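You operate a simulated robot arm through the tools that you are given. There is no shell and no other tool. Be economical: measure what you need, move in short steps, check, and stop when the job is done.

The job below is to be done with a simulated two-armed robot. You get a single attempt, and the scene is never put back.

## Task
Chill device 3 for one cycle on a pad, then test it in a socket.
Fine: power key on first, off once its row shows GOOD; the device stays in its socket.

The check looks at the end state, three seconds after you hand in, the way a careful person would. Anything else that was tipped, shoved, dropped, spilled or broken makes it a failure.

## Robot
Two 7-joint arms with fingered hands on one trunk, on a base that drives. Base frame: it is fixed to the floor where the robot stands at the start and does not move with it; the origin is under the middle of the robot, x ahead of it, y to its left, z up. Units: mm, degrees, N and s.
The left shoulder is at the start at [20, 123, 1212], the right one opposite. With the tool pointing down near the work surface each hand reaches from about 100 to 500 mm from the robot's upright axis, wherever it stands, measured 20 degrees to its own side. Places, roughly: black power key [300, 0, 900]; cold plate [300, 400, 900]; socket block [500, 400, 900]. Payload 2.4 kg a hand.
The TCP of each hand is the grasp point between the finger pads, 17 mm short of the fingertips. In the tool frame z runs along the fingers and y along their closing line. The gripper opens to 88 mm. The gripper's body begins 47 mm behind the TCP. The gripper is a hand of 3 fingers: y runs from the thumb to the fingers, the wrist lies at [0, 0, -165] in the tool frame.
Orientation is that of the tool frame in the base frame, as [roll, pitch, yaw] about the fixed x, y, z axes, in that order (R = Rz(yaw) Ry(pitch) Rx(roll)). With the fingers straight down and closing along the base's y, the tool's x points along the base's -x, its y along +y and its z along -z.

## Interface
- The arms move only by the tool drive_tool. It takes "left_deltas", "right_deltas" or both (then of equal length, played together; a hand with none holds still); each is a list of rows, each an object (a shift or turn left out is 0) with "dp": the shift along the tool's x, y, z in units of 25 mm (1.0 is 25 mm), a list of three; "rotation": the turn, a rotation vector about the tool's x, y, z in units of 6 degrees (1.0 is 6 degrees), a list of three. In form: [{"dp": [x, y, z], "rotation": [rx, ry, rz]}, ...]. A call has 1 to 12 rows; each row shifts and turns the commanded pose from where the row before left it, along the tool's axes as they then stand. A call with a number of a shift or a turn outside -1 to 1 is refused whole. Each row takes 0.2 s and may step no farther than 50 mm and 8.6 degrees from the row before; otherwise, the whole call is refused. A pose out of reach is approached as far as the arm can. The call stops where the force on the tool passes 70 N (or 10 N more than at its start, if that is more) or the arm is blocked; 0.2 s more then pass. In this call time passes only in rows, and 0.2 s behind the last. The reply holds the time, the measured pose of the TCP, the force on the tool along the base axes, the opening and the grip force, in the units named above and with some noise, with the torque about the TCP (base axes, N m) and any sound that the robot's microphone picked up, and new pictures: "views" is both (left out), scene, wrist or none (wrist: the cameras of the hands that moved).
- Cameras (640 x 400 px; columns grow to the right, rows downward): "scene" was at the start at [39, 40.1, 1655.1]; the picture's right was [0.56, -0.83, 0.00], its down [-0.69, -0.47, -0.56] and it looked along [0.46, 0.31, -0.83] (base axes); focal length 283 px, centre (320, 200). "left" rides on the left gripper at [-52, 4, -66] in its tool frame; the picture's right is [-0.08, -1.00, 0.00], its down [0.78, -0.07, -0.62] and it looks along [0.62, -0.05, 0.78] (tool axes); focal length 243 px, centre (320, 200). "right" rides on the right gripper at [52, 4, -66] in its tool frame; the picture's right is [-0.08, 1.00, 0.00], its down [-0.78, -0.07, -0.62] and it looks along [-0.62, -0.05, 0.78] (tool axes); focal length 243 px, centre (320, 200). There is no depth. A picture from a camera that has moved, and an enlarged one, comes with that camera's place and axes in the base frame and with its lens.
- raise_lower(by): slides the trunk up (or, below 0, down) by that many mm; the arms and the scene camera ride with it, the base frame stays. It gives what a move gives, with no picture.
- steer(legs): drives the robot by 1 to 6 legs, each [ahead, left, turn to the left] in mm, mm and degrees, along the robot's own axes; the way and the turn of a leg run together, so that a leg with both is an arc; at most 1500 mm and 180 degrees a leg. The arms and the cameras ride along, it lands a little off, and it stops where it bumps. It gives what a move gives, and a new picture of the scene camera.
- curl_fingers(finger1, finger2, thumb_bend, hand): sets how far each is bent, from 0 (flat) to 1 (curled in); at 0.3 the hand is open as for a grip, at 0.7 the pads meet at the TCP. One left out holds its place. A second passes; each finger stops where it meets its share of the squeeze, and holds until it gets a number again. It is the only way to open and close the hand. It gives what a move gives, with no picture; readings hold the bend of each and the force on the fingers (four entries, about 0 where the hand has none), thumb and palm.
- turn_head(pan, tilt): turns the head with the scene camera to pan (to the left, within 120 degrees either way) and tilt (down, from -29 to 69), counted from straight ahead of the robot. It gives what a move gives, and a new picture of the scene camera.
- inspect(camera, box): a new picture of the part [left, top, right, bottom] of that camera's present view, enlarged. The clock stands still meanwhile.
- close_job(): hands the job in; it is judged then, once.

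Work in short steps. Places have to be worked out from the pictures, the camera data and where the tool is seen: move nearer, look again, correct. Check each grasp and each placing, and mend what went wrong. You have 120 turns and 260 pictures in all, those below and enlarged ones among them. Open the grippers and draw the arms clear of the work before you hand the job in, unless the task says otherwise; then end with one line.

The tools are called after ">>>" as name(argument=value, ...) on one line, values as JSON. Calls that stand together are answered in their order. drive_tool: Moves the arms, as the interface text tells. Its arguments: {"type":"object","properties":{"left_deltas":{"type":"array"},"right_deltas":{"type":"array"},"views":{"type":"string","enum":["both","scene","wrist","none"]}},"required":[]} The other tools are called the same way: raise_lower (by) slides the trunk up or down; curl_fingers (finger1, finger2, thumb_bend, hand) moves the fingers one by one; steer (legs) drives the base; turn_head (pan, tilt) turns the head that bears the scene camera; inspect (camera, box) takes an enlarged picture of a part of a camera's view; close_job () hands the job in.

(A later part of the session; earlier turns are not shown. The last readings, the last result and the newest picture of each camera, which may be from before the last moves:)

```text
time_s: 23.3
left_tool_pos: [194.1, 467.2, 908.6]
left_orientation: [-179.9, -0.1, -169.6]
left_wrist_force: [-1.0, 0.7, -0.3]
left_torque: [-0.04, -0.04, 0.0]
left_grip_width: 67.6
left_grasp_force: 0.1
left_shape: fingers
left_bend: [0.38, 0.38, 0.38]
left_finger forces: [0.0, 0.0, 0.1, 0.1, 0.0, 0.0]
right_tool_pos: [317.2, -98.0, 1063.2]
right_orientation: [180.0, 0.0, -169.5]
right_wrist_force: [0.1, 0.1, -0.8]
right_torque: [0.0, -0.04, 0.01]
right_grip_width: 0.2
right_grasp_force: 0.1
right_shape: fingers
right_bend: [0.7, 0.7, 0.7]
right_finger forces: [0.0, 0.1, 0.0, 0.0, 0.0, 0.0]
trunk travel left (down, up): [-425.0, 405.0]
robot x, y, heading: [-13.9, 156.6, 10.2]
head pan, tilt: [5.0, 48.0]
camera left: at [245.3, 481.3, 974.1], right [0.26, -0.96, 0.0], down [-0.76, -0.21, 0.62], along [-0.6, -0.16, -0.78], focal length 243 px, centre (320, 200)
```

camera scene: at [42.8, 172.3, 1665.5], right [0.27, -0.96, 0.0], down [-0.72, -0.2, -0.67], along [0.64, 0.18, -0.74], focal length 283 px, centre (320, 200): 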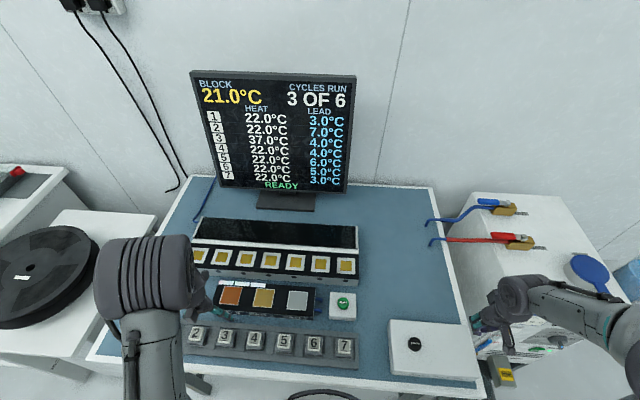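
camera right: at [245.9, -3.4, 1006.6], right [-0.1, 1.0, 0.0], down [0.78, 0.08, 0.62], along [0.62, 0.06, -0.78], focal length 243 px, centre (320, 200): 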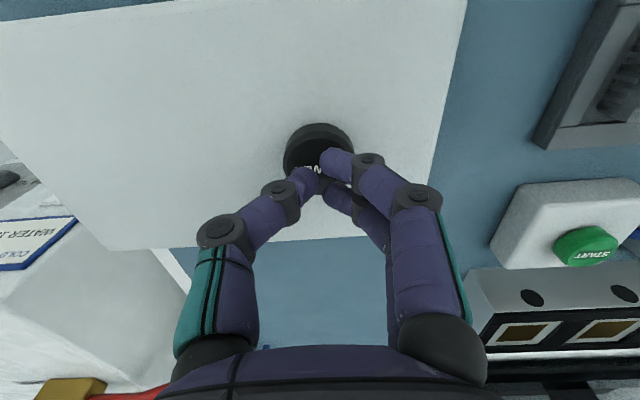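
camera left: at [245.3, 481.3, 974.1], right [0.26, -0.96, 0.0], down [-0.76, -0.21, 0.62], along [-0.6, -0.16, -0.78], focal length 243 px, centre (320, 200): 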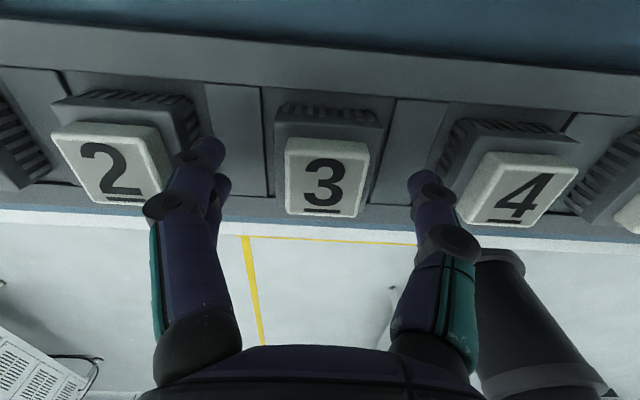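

Centred well between the fingers. I go down the last 24 mm to grip the base.

>>> drive_tool(left_deltas=[{"dp": [0, 0, 0.5]}, {"dp": [0, 0, 0.45]}], views="wrist")

```text
time_s: 24.0
left_tool_pos: [196.3, 465.4, 889.1]
left_orientation: [179.9, 0.9, -169.8]
left_wrist_force: [-7.0, -4.3, 63.0]
left_torque: [0.24, 0.18, -0.18]
left_grip_width: 76.7
left_grasp_force: 31.7
left_shape: fingers
left_bend: [0.39, 0.4, 0.38]
left_finger forces: [16.0, 18.8, 0.1, 0.0, 28.5, 0.1]
right_tool_pos: [312.1, -98.6, 1064.1]
right_orientation: [179.9, 0.4, -169.5]
right_wrist_force: [0.1, -0.3, 0.1]
right_torque: [-0.02, 0.01, -0.02]
right_grip_width: 0.0
right_grasp_force: 0.1
right_shape: fingers
right_bend: [0.7, 0.7, 0.7]
right_finger forces: [0.1, 0.0, 0.1, 0.1, 0.0, 0.0]
trunk travel left (down, up): [-425.0, 405.0]
robot x, y, heading: [-14.0, 156.7, 10.3]
head pan, tilt: [5.0, 48.0]
stopped in row 2 (left hand): the force on the tool passed its limit (the readings are from after the stop); the commanded pose is now the measured one
camera left: at [245.7, 479.9, 955.1], right [0.26, -0.97, 0.0], down [-0.77, -0.21, 0.61], along [-0.59, -0.16, -0.79], focal length 243 px, centre (320, 200)
```

left: 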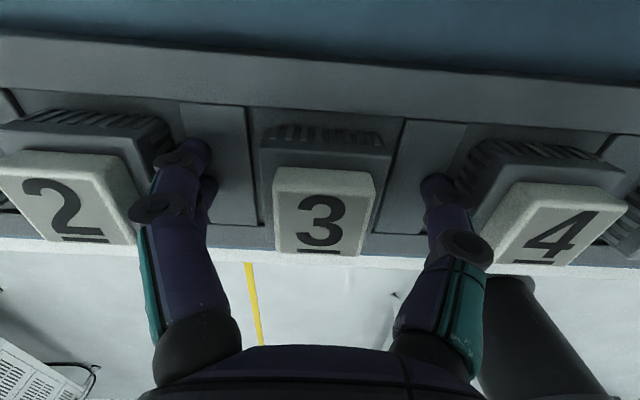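

The fingertips touched the tray dividers (z ≈ 870). I lift about 6 mm and close gently.

>>> drive_tool(left_deltas=[{"dp": [0, 0, -0.28], "rotation": [0, 0.15, 0]}], views="none")

>>> curl_fingers(hand="left", finger1=0.55, finger2=0.55, thumb_bend=0.55)

>>> inspect(camera="left", box=[130, 50, 530, 300])

```text
time_s: 24.4
left_tool_pos: [197.6, 466.7, 892.6]
left_orientation: [180.0, -0.3, -169.9]
left_wrist_force: [-0.6, -0.2, 1.8]
left_torque: [0.01, 0.01, 0.03]
left_grip_width: 71.7
left_grasp_force: 0.8
left_shape: fingers
left_bend: [0.36, 0.36, 0.37]
left_finger forces: [0.5, 0.5, 0.0, 0.0, 1.0, 0.0]
right_tool_pos: [315.5, -98.0, 1063.0]
right_orientation: [-180.0, 0.1, -169.6]
right_wrist_force: [-0.9, -0.5, -0.8]
right_torque: [0.01, 0.02, -0.03]
right_grip_width: 0.0
right_grasp_force: 0.1
right_shape: fingers
right_bend: [0.7, 0.7, 0.7]
right_finger forces: [0.0, 0.0, 0.0, 0.0, 0.0, 0.1]
trunk travel left (down, up): [-425.0, 405.0]
robot x, y, heading: [-16.8, 154.4, 10.4]
head pan, tilt: [5.0, 48.0]
```

```text
time_s: 25.4
left_tool_pos: [197.7, 464.9, 895.1]
left_orientation: [179.7, -0.2, -169.8]
left_wrist_force: [3.8, 3.5, 32.5]
left_torque: [0.24, -0.05, -0.09]
left_grip_width: 50.1
left_grasp_force: 16.6
left_shape: fingers
left_bend: [0.48, 0.48, 0.52]
left_finger forces: [9.8, 9.2, 0.0, 0.1, 14.6, 0.1]
right_tool_pos: [315.3, -98.5, 1062.7]
right_orientation: [180.0, 0.1, -169.6]
right_wrist_force: [-0.2, 0.5, 0.2]
right_torque: [-0.01, -0.01, -0.01]
right_grip_width: 0.1
right_grasp_force: 0.1
right_shape: fingers
right_bend: [0.7, 0.7, 0.7]
right_finger forces: [0.0, 0.1, 0.0, 0.0, 0.1, 0.0]
trunk travel left (down, up): [-425.0, 405.0]
robot x, y, heading: [-14.8, 158.8, 10.5]
head pan, tilt: [5.0, 48.0]
```

```text
1.60 times, centred on (330, 175) of left
camera zoom: at [248.3, 479.0, 959.9], right [0.26, -0.97, 0.0], down [-0.75, -0.21, 0.62], along [-0.6, -0.16, -0.78], focal length 388 px, centre (304, 240)
```

zoom: 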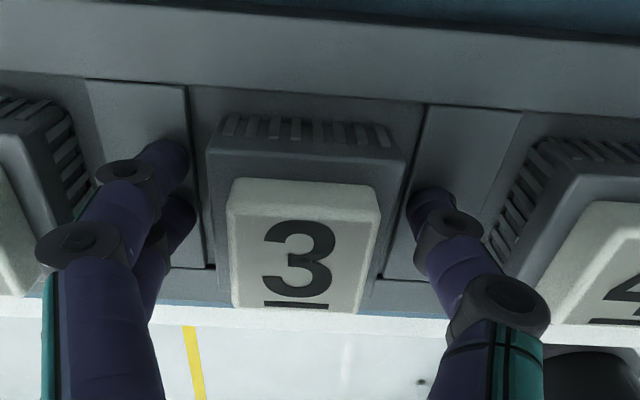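

The curling tips press on the dividers (32 N up). I lift another 7 mm and close on.

>>> drive_tool(left_deltas=[{"dp": [0, 0, -0.3]}], views="none")

>>> curl_fingers(hand="left", finger1=0.58, finger2=0.58, thumb_bend=0.58)

>>> inspect(camera="left", box=[130, 50, 530, 300])

```text
time_s: 25.8
left_tool_pos: [196.6, 465.8, 901.4]
left_orientation: [180.0, -0.5, -169.8]
left_wrist_force: [0.5, 0.2, -0.9]
left_torque: [-0.01, -0.04, 0.02]
left_grip_width: 36.2
left_grasp_force: 2.3
left_shape: fingers
left_bend: [0.52, 0.52, 0.53]
left_finger forces: [1.1, 1.0, 0.0, 0.1, 2.2, 0.0]
right_tool_pos: [315.3, -98.3, 1062.3]
right_orientation: [-180.0, 0.1, -169.6]
right_wrist_force: [0.9, 0.5, 0.1]
right_torque: [-0.03, -0.04, 0.0]
right_grip_width: 0.1
right_grasp_force: 0.1
right_shape: fingers
right_bend: [0.7, 0.7, 0.7]
right_finger forces: [0.1, 0.0, 0.0, 0.0, 0.0, 0.0]
trunk travel left (down, up): [-425.0, 405.0]
robot x, y, heading: [-11.4, 152.9, 10.3]
head pan, tilt: [5.0, 48.0]
```

```text
time_s: 26.8
left_tool_pos: [197.0, 465.0, 901.3]
left_orientation: [179.9, -0.3, -169.8]
left_wrist_force: [-0.7, 0.3, -0.2]
left_torque: [-0.03, -0.01, 0.02]
left_grip_width: 35.9
left_grasp_force: 3.5
left_shape: fingers
left_bend: [0.52, 0.53, 0.54]
left_finger forces: [1.6, 1.6, 0.1, 0.0, 3.2, 0.1]
right_tool_pos: [315.5, -98.0, 1063.5]
right_orientation: [-180.0, 0.1, -169.6]
right_wrist_force: [-0.4, 0.4, 1.0]
right_torque: [-0.02, -0.04, -0.04]
right_grip_width: 0.2
right_grasp_force: 0.0
right_shape: fingers
right_bend: [0.7, 0.7, 0.7]
right_finger forces: [0.0, 0.0, 0.0, 0.0, 0.0, 0.0]
trunk travel left (down, up): [-425.0, 405.0]
robot x, y, heading: [-17.3, 150.7, 10.3]
head pan, tilt: [5.0, 48.0]
```

```text
1.60 times, centred on (330, 175) of left
camera zoom: at [248.0, 480.0, 966.4], right [0.26, -0.97, 0.0], down [-0.75, -0.2, 0.63], along [-0.6, -0.16, -0.78], focal length 388 px, centre (304, 240)
```

zoom: 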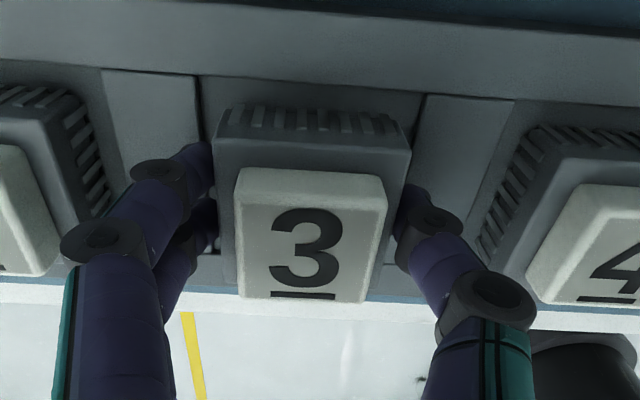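

Now it grips the base sides (36 mm). I firm up the squeeze and lift straight up.

>>> curl_fingers(hand="left", finger1=0.68, finger2=0.68, thumb_bend=0.68)

>>> drive_tool(left_deltas=[{"dp": [0, 0, -0.4]}, {"dp": [0, 0, -0.8]}, {"dp": [0, 0, -1]}, {"dp": [0, 0, -1]}], views="both")

```text
time_s: 27.8
left_tool_pos: [197.7, 466.8, 902.1]
left_orientation: [179.9, -0.4, -169.8]
left_wrist_force: [-0.3, 0.1, -0.6]
left_torque: [-0.01, -0.02, 0.01]
left_grip_width: 33.9
left_grasp_force: 10.1
left_shape: fingers
left_bend: [0.55, 0.55, 0.58]
left_finger forces: [5.3, 5.2, 0.0, 0.1, 10.4, 0.0]
right_tool_pos: [316.6, -98.0, 1063.9]
right_orientation: [-180.0, 0.1, -169.6]
right_wrist_force: [0.1, -1.1, 0.7]
right_torque: [-0.01, 0.0, -0.02]
right_grip_width: 0.0
right_grasp_force: 0.1
right_shape: fingers
right_bend: [0.7, 0.7, 0.7]
right_finger forces: [0.1, 0.0, 0.0, 0.1, 0.0, 0.1]
trunk travel left (down, up): [-425.0, 405.0]
robot x, y, heading: [-13.4, 156.2, 10.5]
head pan, tilt: [5.0, 48.0]
```

```text
time_s: 28.8
left_tool_pos: [196.8, 466.8, 981.4]
left_orientation: [179.8, -0.3, -169.8]
left_wrist_force: [0.7, -0.7, -0.5]
left_torque: [0.02, 0.01, -0.01]
left_grip_width: 34.0
left_grasp_force: 10.3
left_shape: fingers
left_bend: [0.55, 0.55, 0.58]
left_finger forces: [5.2, 5.3, 0.0, 0.1, 10.4, 0.0]
right_tool_pos: [314.9, -98.0, 1062.5]
right_orientation: [180.0, 0.0, -169.7]
right_wrist_force: [-0.4, 0.6, 0.2]
right_torque: [0.02, -0.01, 0.0]
right_grip_width: 0.1
right_grasp_force: 0.1
right_shape: fingers
right_bend: [0.7, 0.7, 0.7]
right_finger forces: [0.0, 0.1, 0.0, 0.1, 0.0, 0.0]
trunk travel left (down, up): [-425.0, 405.0]
robot x, y, heading: [-16.4, 155.1, 10.5]
head pan, tilt: [5.0, 48.0]
camera scene: at [42.2, 171.8, 1665.5], right [0.26, -0.96, 0.0], down [-0.72, -0.2, -0.67], along [0.65, 0.18, -0.74], focal length 283 px, centre (320, 200)
camera left: at [248.4, 479.7, 1045.4], right [0.26, -0.97, 0.0], down [-0.75, -0.2, 0.63], along [-0.6, -0.16, -0.78], focal length 243 px, centre (320, 200)
```

scene: 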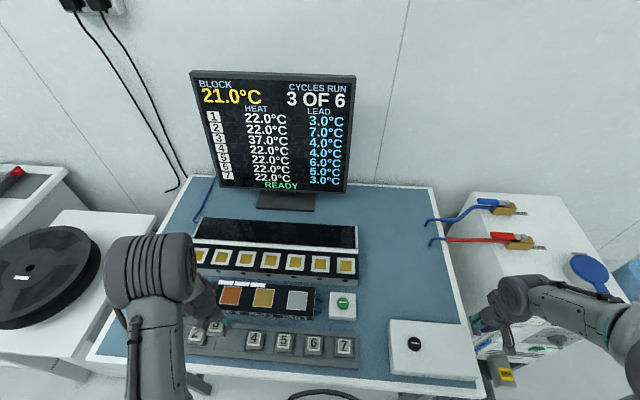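
left: 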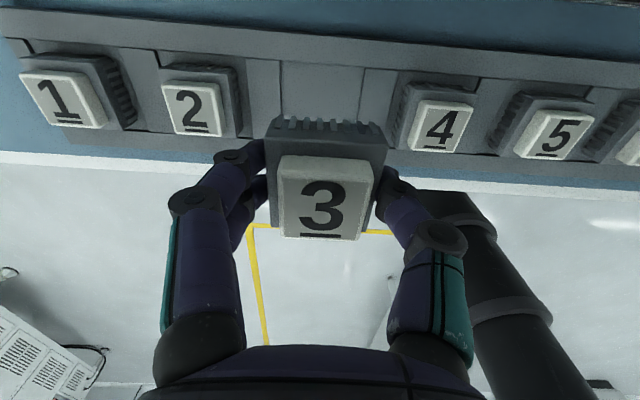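

Device 3 is held securely. Pad 4's centre works out at about (300,505), z ≈ 886; I carry the device over it, well above everything.

>>> drive_tool(left_deltas=[{"dp": [-0.73, 0.14, 0]}, {"dp": [-0.73, 0.14, 0]}, {"dp": [-0.73, 0.14, 0]}, {"dp": [-0.73, 0.14, 0]}, {"dp": [-0.73, 0.14, 0]}, {"dp": [-0.73, 0.14, 0]}], views="wrist")

>>> turn_head(pan=20, tilt=60)

>>> inspect(camera="scene", box=[200, 100, 400, 225])

```text
time_s: 30.2
left_tool_pos: [301.5, 507.1, 979.4]
left_orientation: [179.9, -0.2, -169.8]
left_wrist_force: [-0.2, -0.2, -1.1]
left_torque: [-0.03, -0.03, 0.02]
left_grip_width: 34.1
left_grasp_force: 10.3
left_shape: fingers
left_bend: [0.55, 0.55, 0.58]
left_finger forces: [5.3, 5.2, 0.0, 0.1, 10.3, 0.0]
right_tool_pos: [316.9, -97.1, 1064.0]
right_orientation: [180.0, 0.2, -169.6]
right_wrist_force: [0.4, -0.6, -0.3]
right_torque: [0.01, -0.01, 0.0]
right_grip_width: 0.1
right_grasp_force: 0.1
right_shape: fingers
right_bend: [0.7, 0.7, 0.7]
right_finger forces: [0.0, 0.1, 0.0, 0.0, 0.0, 0.1]
trunk travel left (down, up): [-425.0, 405.0]
robot x, y, heading: [-16.3, 155.8, 10.6]
head pan, tilt: [5.0, 48.0]
camera left: at [352.3, 520.7, 1045.3], right [0.26, -0.97, 0.0], down [-0.75, -0.2, 0.63], along [-0.6, -0.16, -0.78], focal length 243 px, centre (320, 200)
```

left: 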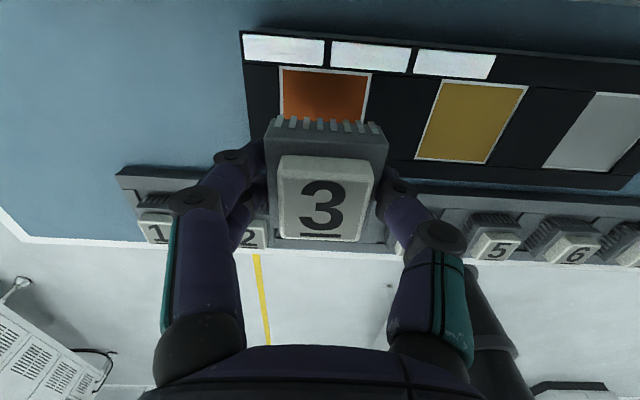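

```text
time_s: 31.0
left_tool_pos: [302.1, 506.6, 980.7]
left_orientation: [179.9, -0.3, -169.8]
left_wrist_force: [0.0, -0.2, -0.9]
left_torque: [0.01, -0.01, -0.02]
left_grip_width: 34.3
left_grasp_force: 10.9
left_shape: fingers
left_bend: [0.55, 0.55, 0.58]
left_finger forces: [5.1, 5.2, 0.0, 0.0, 10.5, 0.1]
right_tool_pos: [315.4, -97.2, 1063.5]
right_orientation: [-180.0, 0.0, -169.6]
right_wrist_force: [0.9, 0.1, 0.1]
right_torque: [-0.01, 0.01, -0.03]
right_grip_width: 0.0
right_grasp_force: 0.0
right_shape: fingers
right_bend: [0.7, 0.7, 0.7]
right_finger forces: [0.0, 0.0, 0.0, 0.0, 0.0, 0.0]
trunk travel left (down, up): [-425.0, 405.0]
robot x, y, heading: [-15.8, 152.1, 10.2]
head pan, tilt: [20.0, 60.0]
camera scene: at [24.1, 184.9, 1650.2], right [0.5, -0.86, 0.0], down [-0.75, -0.44, -0.5], along [0.43, 0.25, -0.87], focal length 283 px, centre (320, 200)
```

scene: 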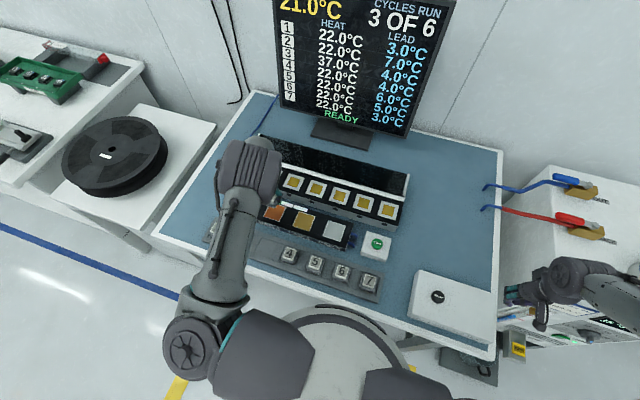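

```text
3.20 times, centred on (300, 162) of scene
camera zoom: at [24.1, 184.9, 1650.2], right [0.5, -0.86, 0.0], down [-0.75, -0.44, -0.5], along [0.43, 0.25, -0.87], focal length 904 px, centre (384, 320)
```

zoom: 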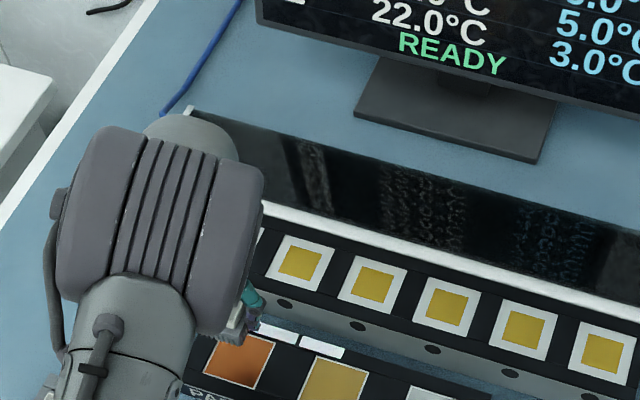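

Pad 4's centre measures (298.5,505.4) from the wrist view, and the device is over it. I lower in stages.

>>> drive_tool(left_deltas=[{"dp": [0.05, 0, 0.8]}, {"dp": [0, 0, 0.8]}], views="wrist")

```text
time_s: 31.6
left_tool_pos: [301.2, 506.3, 940.2]
left_orientation: [179.8, -0.2, -169.8]
left_wrist_force: [0.5, -0.5, -1.7]
left_torque: [-0.04, -0.02, -0.01]
left_grip_width: 34.1
left_grasp_force: 10.4
left_shape: fingers
left_bend: [0.55, 0.55, 0.58]
left_finger forces: [5.1, 5.2, 0.0, 0.0, 10.3, 0.0]
right_tool_pos: [315.4, -97.8, 1063.1]
right_orientation: [-179.9, 0.1, -169.5]
right_wrist_force: [2.1, 1.1, 0.6]
right_torque: [-0.01, 0.0, 0.0]
right_grip_width: 0.0
right_grasp_force: 0.1
right_shape: fingers
right_bend: [0.7, 0.7, 0.7]
right_finger forces: [0.0, 0.1, 0.0, 0.0, 0.1, 0.1]
trunk travel left (down, up): [-425.0, 405.0]
robot x, y, heading: [-12.9, 153.4, 10.3]
head pan, tilt: [20.0, 60.0]
camera left: at [351.1, 519.8, 1004.8], right [0.26, -0.97, 0.0], down [-0.75, -0.2, 0.63], along [-0.6, -0.16, -0.78], focal length 243 px, centre (320, 200)
```

left: 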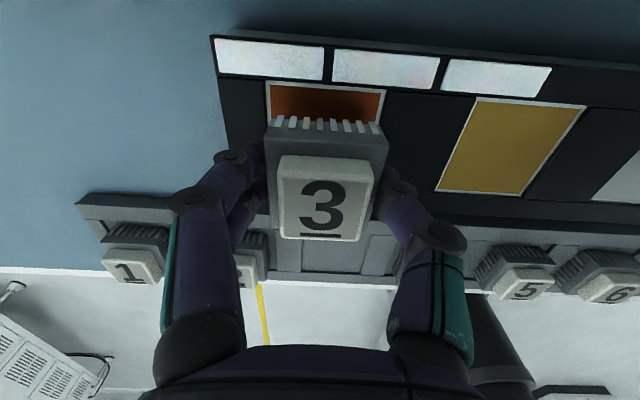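

Still aligned. I lower in small steps, watching the force.

>>> drive_tool(left_deltas=[{"dp": [0, 0, 0.2]}, {"dp": [0, 0, 0.2]}], views="wrist")

>>> drive_tool(left_deltas=[{"dp": [0, 0, 0.15]}, {"dp": [0, 0, 0.1]}], views="wrist")

```text
time_s: 32.2
left_tool_pos: [299.6, 504.9, 931.0]
left_orientation: [179.8, -0.3, -169.8]
left_wrist_force: [-0.4, 0.3, -0.5]
left_torque: [0.02, 0.02, 0.0]
left_grip_width: 34.0
left_grasp_force: 10.6
left_shape: fingers
left_bend: [0.55, 0.55, 0.58]
left_finger forces: [5.1, 5.2, 0.0, 0.0, 10.2, 0.0]
right_tool_pos: [316.6, -98.5, 1063.1]
right_orientation: [180.0, 0.0, -169.6]
right_wrist_force: [-0.3, 0.3, -0.4]
right_torque: [0.02, 0.0, -0.02]
right_grip_width: 0.0
right_grasp_force: 0.1
right_shape: fingers
right_bend: [0.7, 0.7, 0.7]
right_finger forces: [0.0, 0.0, 0.0, 0.1, 0.1, 0.0]
trunk travel left (down, up): [-425.0, 405.0]
robot x, y, heading: [-14.3, 153.6, 10.6]
head pan, tilt: [20.0, 60.0]
camera left: at [351.5, 519.6, 995.7], right [0.26, -0.97, 0.0], down [-0.75, -0.2, 0.63], along [-0.6, -0.16, -0.78], focal length 243 px, centre (320, 200)
```

left: 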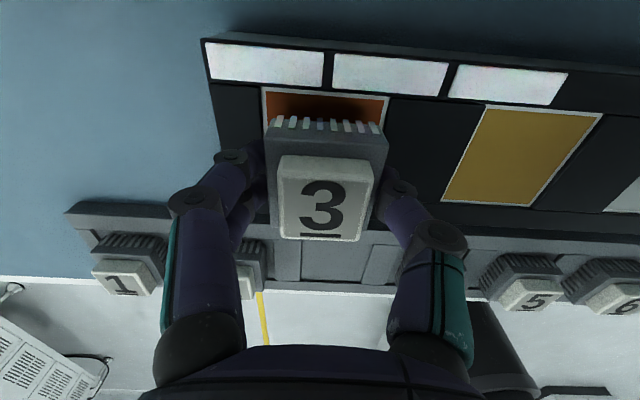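

```text
time_s: 32.8
left_tool_pos: [299.8, 507.1, 923.5]
left_orientation: [179.9, -0.3, -169.8]
left_wrist_force: [-1.2, -0.5, -1.1]
left_torque: [-0.02, 0.01, 0.03]
left_grip_width: 34.1
left_grasp_force: 11.1
left_shape: fingers
left_bend: [0.55, 0.55, 0.58]
left_finger forces: [5.2, 5.2, 0.0, 0.0, 10.4, 0.0]
right_tool_pos: [315.6, -98.1, 1064.4]
right_orientation: [-180.0, 0.0, -169.6]
right_wrist_force: [-0.8, 0.0, -0.6]
right_torque: [-0.03, 0.01, 0.03]
right_grip_width: 0.2
right_grasp_force: 0.0
right_shape: fingers
right_bend: [0.7, 0.7, 0.7]
right_finger forces: [0.0, 0.0, 0.0, 0.0, 0.0, 0.1]
trunk travel left (down, up): [-425.0, 405.0]
robot x, y, heading: [-15.1, 155.5, 10.5]
head pan, tilt: [20.0, 60.0]
camera left: at [350.7, 520.7, 988.4], right [0.26, -0.97, 0.0], down [-0.75, -0.2, 0.63], along [-0.6, -0.16, -0.78], focal length 243 px, centre (320, 200)
```

left: 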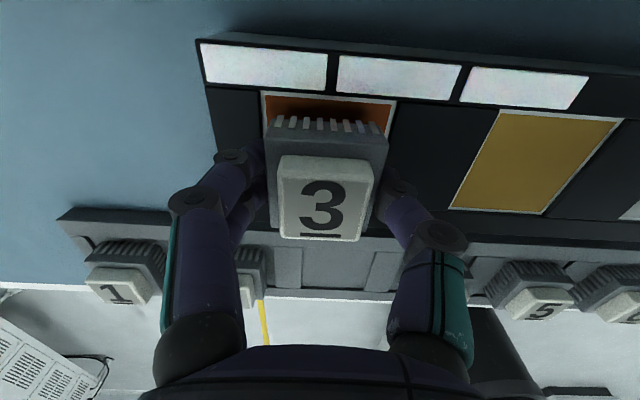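

No contact yet; I continue down.

>>> drive_tool(left_deltas=[{"dp": [0, 0, 0.12]}, {"dp": [0, 0, 0.12]}], views="none")

>>> drive_tool(left_deltas=[{"dp": [0, 0, 0.12]}, {"dp": [0, 0, 0.08]}], views="wrist")

```text
time_s: 33.4
left_tool_pos: [299.6, 507.9, 917.6]
left_orientation: [179.9, -0.3, -169.9]
left_wrist_force: [0.3, 0.2, -0.3]
left_torque: [-0.02, -0.02, -0.01]
left_grip_width: 34.0
left_grasp_force: 10.3
left_shape: fingers
left_bend: [0.55, 0.55, 0.58]
left_finger forces: [5.2, 5.2, 0.1, 0.1, 10.4, 0.0]
right_tool_pos: [315.5, -98.6, 1062.9]
right_orientation: [180.0, 0.2, -169.6]
right_wrist_force: [0.7, 0.4, -0.3]
right_torque: [-0.03, -0.03, -0.03]
right_grip_width: 0.0
right_grasp_force: 0.0
right_shape: fingers
right_bend: [0.7, 0.7, 0.7]
right_finger forces: [0.0, 0.0, 0.0, 0.0, 0.0, 0.1]
trunk travel left (down, up): [-425.0, 405.0]
robot x, y, heading: [-14.7, 154.6, 10.4]
head pan, tilt: [20.0, 60.0]
```

```text
time_s: 34.0
left_tool_pos: [299.6, 506.6, 913.1]
left_orientation: [179.9, -0.4, -169.8]
left_wrist_force: [-1.0, 0.3, 2.8]
left_torque: [-0.05, 0.05, -0.01]
left_grip_width: 33.8
left_grasp_force: 10.7
left_shape: fingers
left_bend: [0.55, 0.56, 0.58]
left_finger forces: [5.5, 5.6, 0.1, 0.0, 10.9, 0.0]
right_tool_pos: [316.5, -98.0, 1063.2]
right_orientation: [-179.9, 0.0, -169.6]
right_wrist_force: [-0.3, 0.3, -0.3]
right_torque: [0.03, -0.04, -0.03]
right_grip_width: 0.0
right_grasp_force: 0.1
right_shape: fingers
right_bend: [0.7, 0.7, 0.7]
right_finger forces: [0.0, 0.0, 0.0, 0.0, 0.0, 0.0]
trunk travel left (down, up): [-425.0, 405.0]
robot x, y, heading: [-12.3, 152.0, 10.4]
head pan, tilt: [20.0, 60.0]
camera left: at [351.5, 520.1, 978.2], right [0.26, -0.97, 0.0], down [-0.75, -0.2, 0.62], along [-0.6, -0.16, -0.78], focal length 243 px, centre (320, 200)
```

left: 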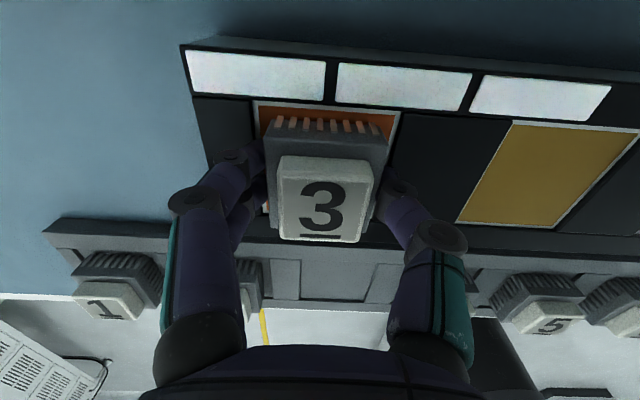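

Contact at 2.8 N with the device centred on the pad. I release and lift.

>>> curl_fingers(hand="left", finger1=0.36, finger2=0.36, thumb_bend=0.36)

>>> drive_tool(left_deltas=[{"dp": [0, 0, -1]}, {"dp": [0, 0, -1]}, {"dp": [0, 0, -1]}], views="both")

```text
time_s: 35.0
left_tool_pos: [301.7, 505.1, 914.8]
left_orientation: [179.8, -0.3, -169.8]
left_wrist_force: [3.3, -11.9, 7.3]
left_torque: [-0.08, 0.01, 0.03]
left_grip_width: 54.3
left_grasp_force: 6.9
left_shape: fingers
left_bend: [0.51, 0.51, 0.36]
left_finger forces: [7.3, 7.2, 0.0, 0.0, 0.0, 0.0]
right_tool_pos: [316.6, -99.0, 1063.3]
right_orientation: [179.9, 0.1, -169.6]
right_wrist_force: [0.1, -0.6, 0.1]
right_torque: [0.01, 0.0, -0.01]
right_grip_width: 0.0
right_grasp_force: 0.1
right_shape: fingers
right_bend: [0.7, 0.7, 0.7]
right_finger forces: [0.1, 0.0, 0.1, 0.1, 0.0, 0.0]
trunk travel left (down, up): [-425.0, 405.0]
robot x, y, heading: [-16.5, 151.4, 10.0]
head pan, tilt: [20.0, 60.0]
```

```text
time_s: 35.8
left_tool_pos: [300.4, 504.7, 990.3]
left_orientation: [179.7, -0.2, -169.8]
left_wrist_force: [0.4, 0.1, -0.7]
left_torque: [0.01, 0.01, 0.04]
left_grip_width: 71.1
left_grasp_force: 0.1
left_shape: fingers
left_bend: [0.36, 0.36, 0.36]
left_finger forces: [0.0, 0.0, 0.1, 0.1, 0.1, 0.0]
right_tool_pos: [315.1, -98.2, 1063.7]
right_orientation: [179.9, 0.1, -169.6]
right_wrist_force: [-0.4, -0.7, 0.1]
right_torque: [0.0, -0.03, 0.01]
right_grip_width: 0.2
right_grasp_force: 0.1
right_shape: fingers
right_bend: [0.7, 0.7, 0.7]
right_finger forces: [0.0, 0.0, 0.0, 0.0, 0.0, 0.0]
trunk travel left (down, up): [-425.0, 405.0]
robot x, y, heading: [-13.9, 154.5, 10.3]
head pan, tilt: [20.0, 60.0]
camera scene: at [23.7, 184.6, 1650.2], right [0.51, -0.86, 0.0], down [-0.75, -0.44, -0.5], along [0.43, 0.25, -0.87], focal length 283 px, centre (320, 200)
camera left: at [351.0, 518.5, 1054.4], right [0.26, -0.97, 0.0], down [-0.75, -0.2, 0.63], along [-0.6, -0.16, -0.78], focal length 243 px, centre (320, 200)
```

scene: 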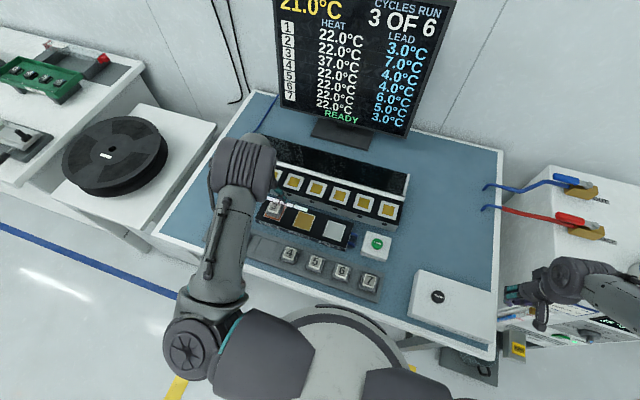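
left: 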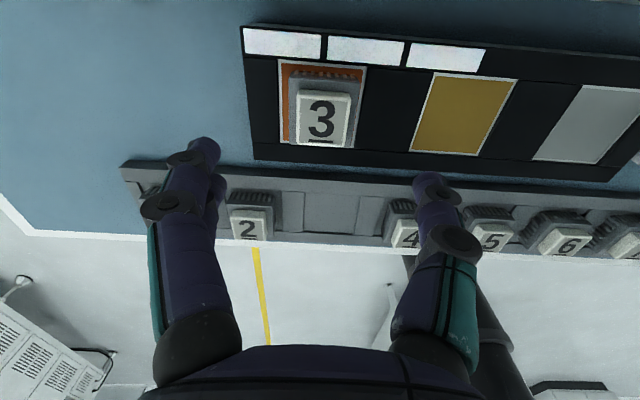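

The device shifted a little on release; I zoom in to check that it sits fully on the pad.

>>> inspect(camera="left", box=[230, 20, 410, 180])

```text
2.50 times, centred on (320, 100) of left
camera zoom: at [351.0, 518.5, 1054.4], right [0.26, -0.97, 0.0], down [-0.75, -0.2, 0.63], along [-0.6, -0.16, -0.78], focal length 606 px, centre (320, 450)
```

zoom: 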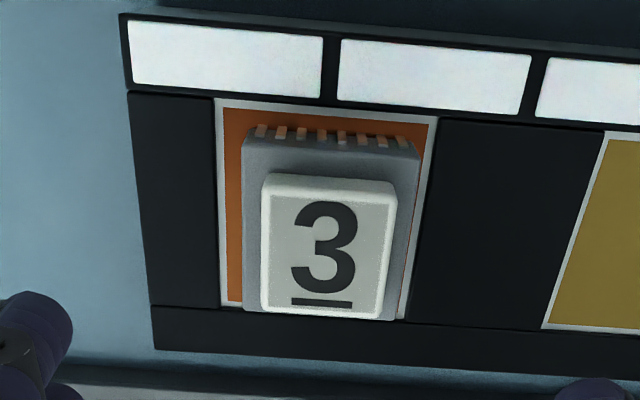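

Device 3 lies flat inside pad 4. Next I bring the closed right hand over START.

>>> drive_tool(right_deltas=[{"dp": [-0.327, 0.93, 0]}, {"dp": [-0.327, 0.93, 0]}, {"dp": [-0.327, 0.93, 0]}, {"dp": [-0.327, 0.93, 0.4]}, {"dp": [-0.327, 0.93, 0.4]}, {"dp": [-0.327, 0.93, 0.5]}, {"dp": [-0.327, 0.93, 0.5]}, {"dp": [-0.327, 0.93, 0.5]}, {"dp": [-0.327, 0.93, 0.5]}, {"dp": [-0.327, 0.93, 0.5]}, {"dp": [-0.327, 0.93, 0.5]}, {"dp": [-0.327, 0.93, 0.5]}], views="both")

```text
time_s: 38.4
left_tool_pos: [300.0, 505.9, 989.3]
left_orientation: [179.8, -0.3, -169.7]
left_wrist_force: [-0.2, 0.3, 0.9]
left_torque: [0.0, -0.01, 0.0]
left_grip_width: 70.9
left_grasp_force: 0.0
left_shape: fingers
left_bend: [0.36, 0.36, 0.36]
left_finger forces: [0.0, 0.1, 0.0, 0.1, 0.0, 0.0]
right_tool_pos: [364.3, 191.9, 957.3]
right_orientation: [180.0, 0.1, -169.8]
right_wrist_force: [0.0, -0.1, 0.3]
right_torque: [0.02, 0.01, 0.02]
right_grip_width: 0.2
right_grasp_force: 0.0
right_shape: fingers
right_bend: [0.7, 0.7, 0.7]
right_finger forces: [0.1, 0.1, 0.1, 0.1, 0.0, 0.1]
trunk travel left (down, up): [-425.0, 405.0]
robot x, y, heading: [-17.6, 151.8, 10.2]
head pan, tilt: [20.0, 60.0]
camera scene: at [24.2, 185.5, 1650.2], right [0.51, -0.86, 0.0], down [-0.75, -0.44, -0.5], along [0.43, 0.25, -0.87], focal length 283 px, centre (320, 200)
camera right: at [311.5, 188.0, 1022.7], right [-0.1, 1.0, 0.0], down [0.78, 0.07, 0.62], along [0.62, 0.06, -0.78], focal length 243 px, centre (320, 200)
```

scene: 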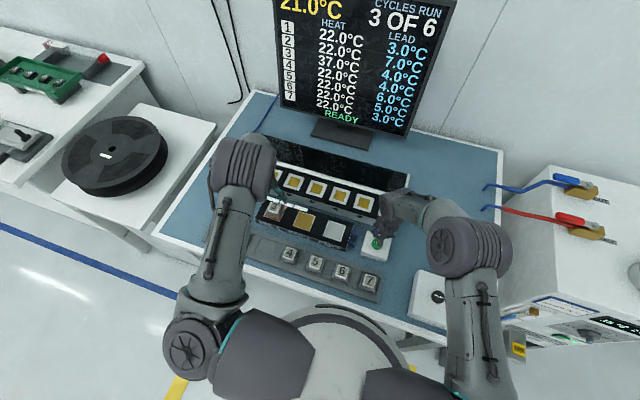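
right: 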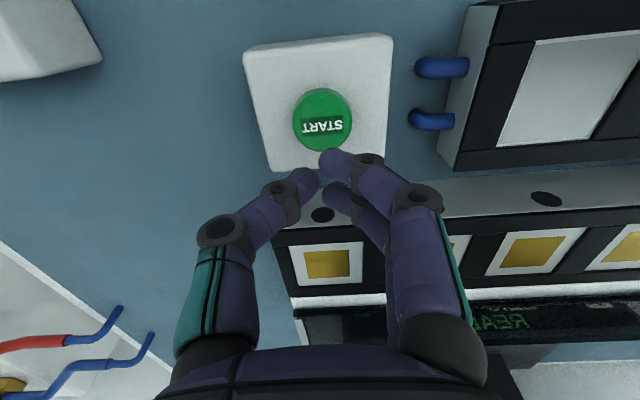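

START is at about (361,194). I trim and lower to just above it.

>>> drive_tool(right_deltas=[{"dp": [0.11, 0.06, 0.8]}, {"dp": [0, 0, 0.8]}], views="wrist")

```text
time_s: 39.0
left_tool_pos: [300.1, 505.1, 990.1]
left_orientation: [179.9, -0.3, -169.7]
left_wrist_force: [0.1, 0.4, 0.2]
left_torque: [0.03, -0.03, 0.01]
left_grip_width: 70.9
left_grasp_force: 0.0
left_shape: fingers
left_bend: [0.36, 0.36, 0.36]
left_finger forces: [0.0, 0.1, 0.0, 0.0, 0.1, 0.0]
right_tool_pos: [359.4, 193.9, 917.6]
right_orientation: [179.9, 0.1, -169.6]
right_wrist_force: [0.1, -0.3, 0.1]
right_torque: [-0.03, 0.0, 0.01]
right_grip_width: 0.1
right_grasp_force: 0.2
right_shape: fingers
right_bend: [0.7, 0.7, 0.7]
right_finger forces: [0.2, 0.1, 0.0, 0.1, 0.6, 0.1]
trunk travel left (down, up): [-425.0, 405.0]
robot x, y, heading: [-15.6, 155.9, 10.4]
head pan, tilt: [20.0, 60.0]
camera right: at [308.0, 189.5, 982.6], right [-0.1, 1.0, 0.0], down [0.78, 0.07, 0.62], along [0.62, 0.06, -0.78], focal length 243 px, centre (320, 200)
```

right: 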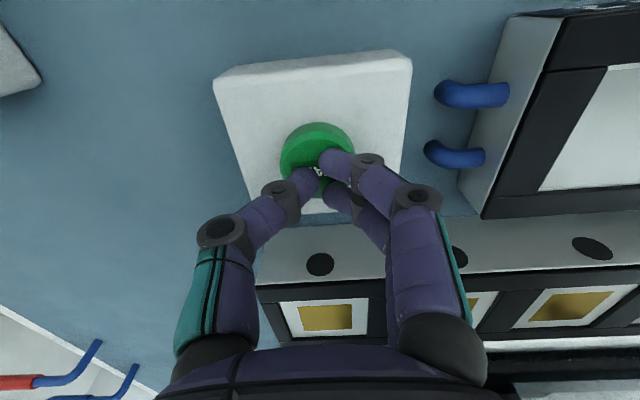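

Thumb reads 0.6 N: it is just touching the button. I press slowly.

>>> drive_tool(right_deltas=[{"dp": [0, 0, 0.12]}, {"dp": [0, 0, 0.1]}], views="none")

```text
time_s: 39.6
left_tool_pos: [299.7, 505.0, 989.1]
left_orientation: [179.9, -0.3, -169.8]
left_wrist_force: [0.1, 0.0, 1.3]
left_torque: [0.01, -0.04, -0.01]
left_grip_width: 71.2
left_grasp_force: 0.0
left_shape: fingers
left_bend: [0.36, 0.36, 0.36]
left_finger forces: [0.1, 0.0, 0.0, 0.1, 0.1, 0.0]
right_tool_pos: [359.5, 194.3, 912.6]
right_orientation: [179.9, 0.1, -169.6]
right_wrist_force: [0.1, -0.9, 8.4]
right_torque: [-0.02, 0.0, 0.01]
right_grip_width: 0.0
right_grasp_force: 4.3
right_shape: fingers
right_bend: [0.7, 0.7, 0.7]
right_finger forces: [2.1, 1.8, 0.1, 0.0, 5.0, 0.0]
trunk travel left (down, up): [-425.0, 405.0]
robot x, y, heading: [-15.9, 152.8, 10.4]
head pan, tilt: [20.0, 60.0]
heard: click
```

Click. I lift the right hand straight up and look at the monitor.

>>> drive_tool(right_deltas=[{"dp": [0, 0, -0.5]}, {"dp": [0, 0, -1]}, {"dp": [0, 0, -1]}, {"dp": [0, 0, -1]}, {"dp": [0, -1, -1]}, {"dp": [0, -1, 0]}, {"dp": [0, -1, 0]}, {"dp": [0, -1, 0]}], views="scene")

>>> turn_head(pan=15, tilt=48)

>>> inspect(camera="scene", box=[200, 50, 440, 300])

```text
time_s: 41.4
left_tool_pos: [300.5, 504.2, 989.2]
left_orientation: [179.9, -0.3, -169.8]
left_wrist_force: [0.0, 0.1, 0.5]
left_torque: [0.03, -0.02, 0.0]
left_grip_width: 71.3
left_grasp_force: 0.1
left_shape: fingers
left_bend: [0.36, 0.36, 0.36]
left_finger forces: [0.1, 0.1, 0.0, 0.0, 0.0, 0.0]
right_tool_pos: [378.7, 95.0, 1022.4]
right_orientation: [-180.0, 0.1, -169.5]
right_wrist_force: [0.2, -0.2, 0.1]
right_torque: [0.01, 0.01, 0.01]
right_grip_width: 0.0
right_grasp_force: 0.0
right_shape: fingers
right_bend: [0.7, 0.7, 0.7]
right_finger forces: [0.0, 0.0, 0.0, 0.0, 0.1, 0.1]
trunk travel left (down, up): [-425.0, 405.0]
robot x, y, heading: [-16.1, 157.1, 10.3]
head pan, tilt: [20.0, 60.0]
camera scene: at [24.1, 184.7, 1650.2], right [0.51, -0.86, 0.0], down [-0.75, -0.44, -0.5], along [0.43, 0.25, -0.87], focal length 283 px, centre (320, 200)
```

scene: 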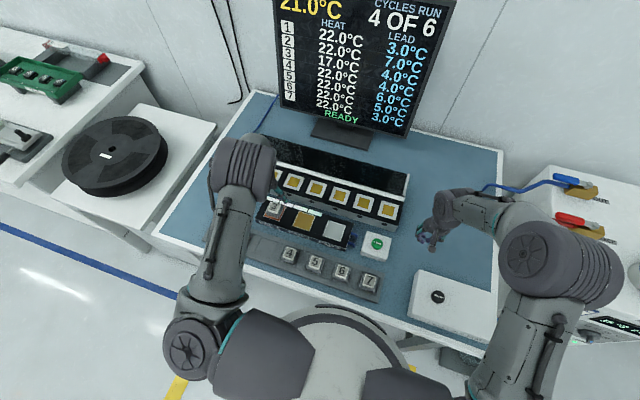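

```text
time_s: 42.1
left_tool_pos: [300.3, 504.8, 989.0]
left_orientation: [179.9, -0.2, -169.8]
left_wrist_force: [0.3, 0.4, -0.7]
left_torque: [0.02, 0.0, 0.03]
left_grip_width: 71.0
left_grasp_force: 0.0
left_shape: fingers
left_bend: [0.36, 0.36, 0.36]
left_finger forces: [0.0, 0.0, 0.0, 0.0, 0.0, 0.0]
right_tool_pos: [376.5, 96.3, 1022.6]
right_orientation: [179.9, 0.1, -169.6]
right_wrist_force: [0.3, 0.0, 0.7]
right_torque: [0.03, 0.0, -0.03]
right_grip_width: 0.1
right_grasp_force: 0.0
right_shape: fingers
right_bend: [0.7, 0.7, 0.7]
right_finger forces: [0.0, 0.1, 0.1, 0.0, 0.0, 0.1]
trunk travel left (down, up): [-425.0, 405.0]
robot x, y, heading: [-13.2, 154.3, 10.5]
head pan, tilt: [15.0, 48.0]
camera scene: at [37.8, 185.1, 1665.4], right [0.43, -0.9, 0.0], down [-0.67, -0.32, -0.67], along [0.6, 0.29, -0.74], focal length 283 px, centre (320, 200)
```

scene: 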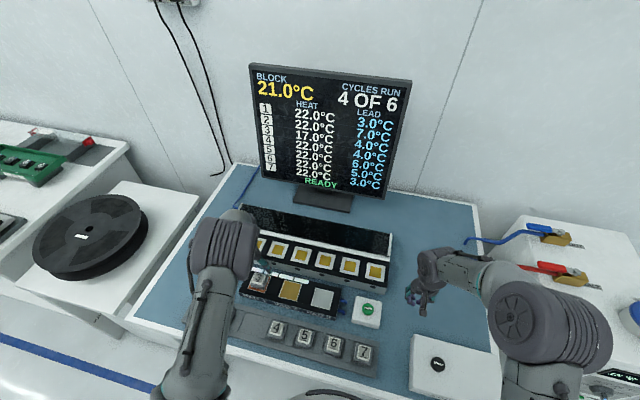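

```text
1.60 times, centred on (320, 175) of scene
camera zoom: at [37.8, 185.1, 1665.4], right [0.43, -0.9, 0.0], down [-0.67, -0.32, -0.67], along [0.6, 0.29, -0.74], focal length 452 px, centre (320, 240)
```

zoom: 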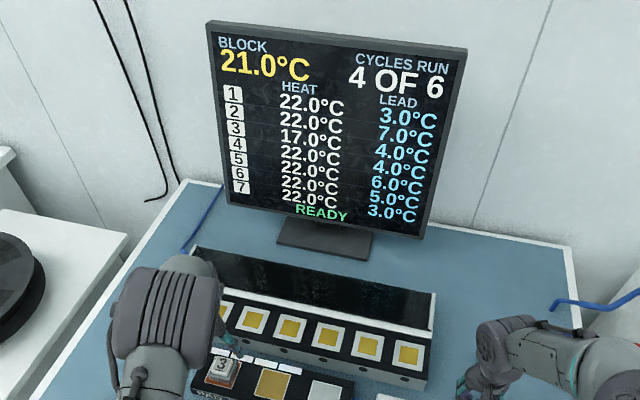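

Device 3 reads 17.0 °C = block 21 − lead 4, cycle done. I lower the left hand back onto it, while the right goes back above the POWER key.

>>> drive_tool(left_deltas=[{"dp": [0, -0.08, 0.75]}, {"dp": [0, 0, 0.75]}, {"dp": [0, 0, 0.75]}, {"dp": [0, 0, 0.7]}], right_deltas=[{"dp": [0.9, -0.8, 0]}, {"dp": [0.9, -0.8, 0]}, {"dp": [0.9, -0.8, 0]}, {"dp": [0.8, -0.8, 0]}], views="wrist")

```text
time_s: 43.1
left_tool_pos: [302.3, 504.1, 913.2]
left_orientation: [179.9, -0.5, -169.7]
left_wrist_force: [0.7, 0.0, 0.3]
left_torque: [-0.01, -0.01, -0.06]
left_grip_width: 71.4
left_grasp_force: 0.1
left_shape: fingers
left_bend: [0.36, 0.36, 0.36]
left_finger forces: [0.0, 0.0, 0.0, 0.1, 0.0, 0.0]
right_tool_pos: [303.9, -0.2, 1023.2]
right_orientation: [-180.0, 0.1, -169.6]
right_wrist_force: [-0.1, 0.8, -1.2]
right_torque: [-0.04, 0.03, 0.02]
right_grip_width: 0.0
right_grasp_force: 0.1
right_shape: fingers
right_bend: [0.7, 0.7, 0.7]
right_finger forces: [0.0, 0.1, 0.1, 0.0, 0.0, 0.0]
trunk travel left (down, up): [-425.0, 405.0]
robot x, y, heading: [-15.9, 158.7, 10.6]
head pan, tilt: [15.0, 48.0]
camera right: at [252.5, -4.3, 1088.9], right [-0.1, 1.0, 0.0], down [0.78, 0.07, 0.62], along [0.62, 0.06, -0.78], focal length 243 px, centre (320, 200)
camera left: at [353.2, 518.9, 979.2], right [0.26, -0.97, 0.0], down [-0.75, -0.2, 0.63], along [-0.6, -0.16, -0.78], focal length 243 px, centre (320, 200)
```

right: 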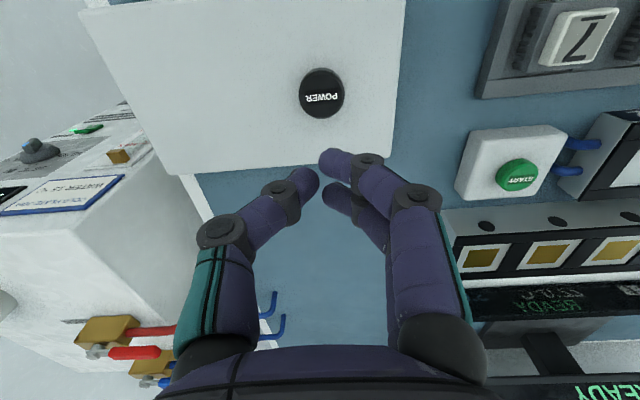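
left: 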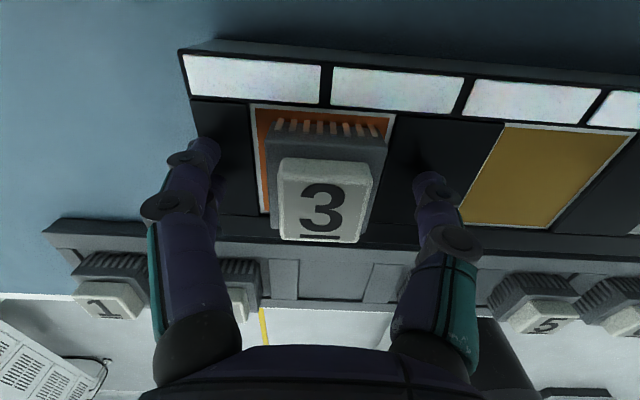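

The device is in the same place relative to the hand as before. I close.

>>> curl_fingers(hand="left", finger1=0.52, finger2=0.52, thumb_bend=0.52)

>>> curl_fingers(hand="left", finger1=0.68, finger2=0.68, thumb_bend=0.68)

>>> drive_tool(left_deltas=[{"dp": [0, 0, -0.6]}, {"dp": [0, 0, -1]}, {"dp": [0, 0, -1]}, {"dp": [0, 0, -0.6]}], views="wrist")

```text
time_s: 44.1
left_tool_pos: [302.2, 504.1, 914.7]
left_orientation: [179.9, -0.3, -169.8]
left_wrist_force: [-0.3, 0.3, -0.6]
left_torque: [-0.03, 0.01, 0.04]
left_grip_width: 37.8
left_grasp_force: 0.4
left_shape: fingers
left_bend: [0.51, 0.51, 0.51]
left_finger forces: [0.3, 0.3, 0.0, 0.0, 0.5, 0.1]
right_tool_pos: [303.7, 0.3, 1023.3]
right_orientation: [180.0, 0.1, -169.6]
right_wrist_force: [-0.2, 0.4, 0.5]
right_torque: [0.0, -0.01, -0.02]
right_grip_width: 0.2
right_grasp_force: 0.1
right_shape: fingers
right_bend: [0.7, 0.7, 0.7]
right_finger forces: [0.0, 0.1, 0.0, 0.0, 0.0, 0.0]
trunk travel left (down, up): [-425.0, 405.0]
robot x, y, heading: [-13.0, 158.4, 10.5]
head pan, tilt: [15.0, 48.0]
```

```text
time_s: 45.1
left_tool_pos: [302.5, 503.9, 915.0]
left_orientation: [179.9, -0.3, -169.9]
left_wrist_force: [-1.0, -0.1, 0.0]
left_torque: [-0.01, 0.02, -0.01]
left_grip_width: 33.2
left_grasp_force: 9.4
left_shape: fingers
left_bend: [0.57, 0.57, 0.57]
left_finger forces: [4.6, 4.6, 0.1, 0.0, 9.1, 0.0]
right_tool_pos: [305.7, -0.9, 1022.9]
right_orientation: [179.9, 0.2, -169.6]
right_wrist_force: [-1.0, -0.2, 0.0]
right_torque: [-0.04, -0.01, 0.0]
right_grip_width: 0.1
right_grasp_force: 0.2
right_shape: fingers
right_bend: [0.7, 0.7, 0.7]
right_finger forces: [0.0, 0.1, 0.1, 0.0, 0.0, 0.0]
trunk travel left (down, up): [-425.0, 405.0]
robot x, y, heading: [-16.8, 152.7, 10.5]
head pan, tilt: [15.0, 48.0]
```

```text
time_s: 46.1
left_tool_pos: [301.5, 505.2, 992.3]
left_orientation: [179.8, -0.4, -169.8]
left_wrist_force: [-0.6, -0.5, 0.0]
left_torque: [-0.02, 0.0, 0.01]
left_grip_width: 33.0
left_grasp_force: 9.1
left_shape: fingers
left_bend: [0.57, 0.57, 0.57]
left_finger forces: [4.6, 4.6, 0.1, 0.1, 9.1, 0.0]
right_tool_pos: [305.1, -1.2, 1022.7]
right_orientation: [180.0, 0.1, -169.5]
right_wrist_force: [-0.2, 0.4, -0.1]
right_torque: [0.0, -0.02, -0.02]
right_grip_width: 0.3
right_grasp_force: 0.1
right_shape: fingers
right_bend: [0.7, 0.7, 0.7]
right_finger forces: [0.1, 0.1, 0.0, 0.0, 0.0, 0.0]
trunk travel left (down, up): [-425.0, 405.0]
robot x, y, heading: [-15.5, 154.9, 10.6]
head pan, tilt: [15.0, 48.0]
camera left: at [352.9, 519.2, 1058.3], right [0.26, -0.97, 0.0], down [-0.75, -0.2, 0.63], along [-0.6, -0.16, -0.78], focal length 243 px, centre (320, 200)
```

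left: 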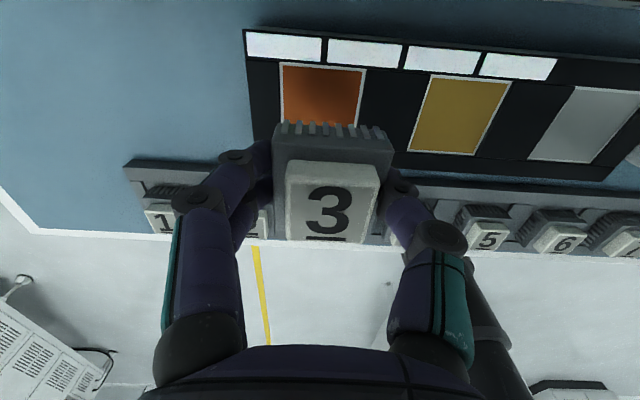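

Held again. I carry it toward socket 6, ≈ (465,287), staying high.

>>> drive_tool(left_deltas=[{"dp": [-0.3, -0.813, -0.3]}, {"dp": [-0.3, -0.813, -0.3]}, {"dp": [-0.3, -0.813, 0]}, {"dp": [-0.3, -0.813, 0]}, {"dp": [-0.3, -0.813, 0]}, {"dp": [-0.3, -0.813, 0]}, {"dp": [-0.3, -0.813, 0]}, {"dp": [-0.3, -0.813, 0]}, {"dp": [-0.4, -0.813, 0]}, {"dp": [-0.4, -0.813, 0]}, {"dp": [-0.4, -0.813, 0]}, {"dp": [-0.4, -0.813, 0]}], views="both")

```text
time_s: 48.7
left_tool_pos: [430.5, 286.7, 1010.5]
left_orientation: [179.9, -0.5, -169.8]
left_wrist_force: [0.1, 0.5, -0.3]
left_torque: [0.0, 0.01, 0.0]
left_grip_width: 32.8
left_grasp_force: 9.6
left_shape: fingers
left_bend: [0.57, 0.57, 0.57]
left_finger forces: [4.6, 4.5, 0.0, 0.0, 9.0, 0.0]
left hand out of reach, approached as far as the arm can: row 12
right_tool_pos: [303.5, -0.8, 1023.0]
right_orientation: [180.0, 0.2, -169.6]
right_wrist_force: [-0.1, 0.1, 0.9]
right_torque: [-0.02, -0.01, -0.01]
right_grip_width: 0.0
right_grasp_force: 0.2
right_shape: fingers
right_bend: [0.7, 0.7, 0.7]
right_finger forces: [0.0, 0.0, 0.0, 0.0, 0.0, 0.0]
trunk travel left (down, up): [-425.0, 405.0]
robot x, y, heading: [-15.1, 156.4, 10.5]
head pan, tilt: [15.0, 48.0]
camera scene: at [37.7, 184.8, 1665.5], right [0.43, -0.9, 0.0], down [-0.67, -0.32, -0.67], along [0.6, 0.29, -0.74], focal length 283 px, centre (320, 200)
camera left: at [480.5, 300.2, 1074.9], right [0.26, -0.97, 0.0], down [-0.75, -0.2, 0.63], along [-0.61, -0.16, -0.78], focal length 243 px, centre (320, 200)
```

scene: 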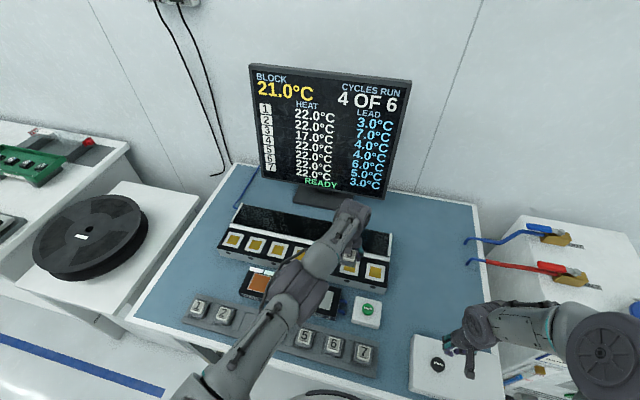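
left: 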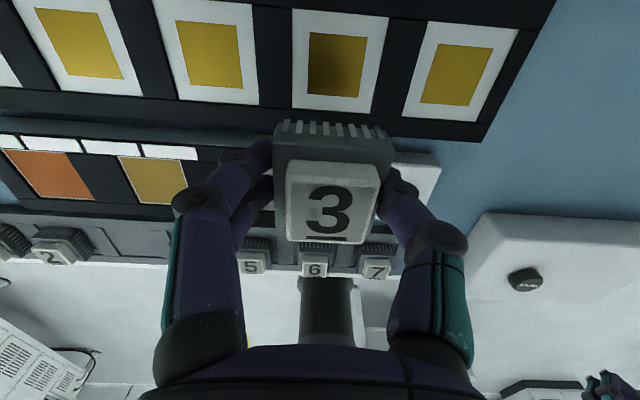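

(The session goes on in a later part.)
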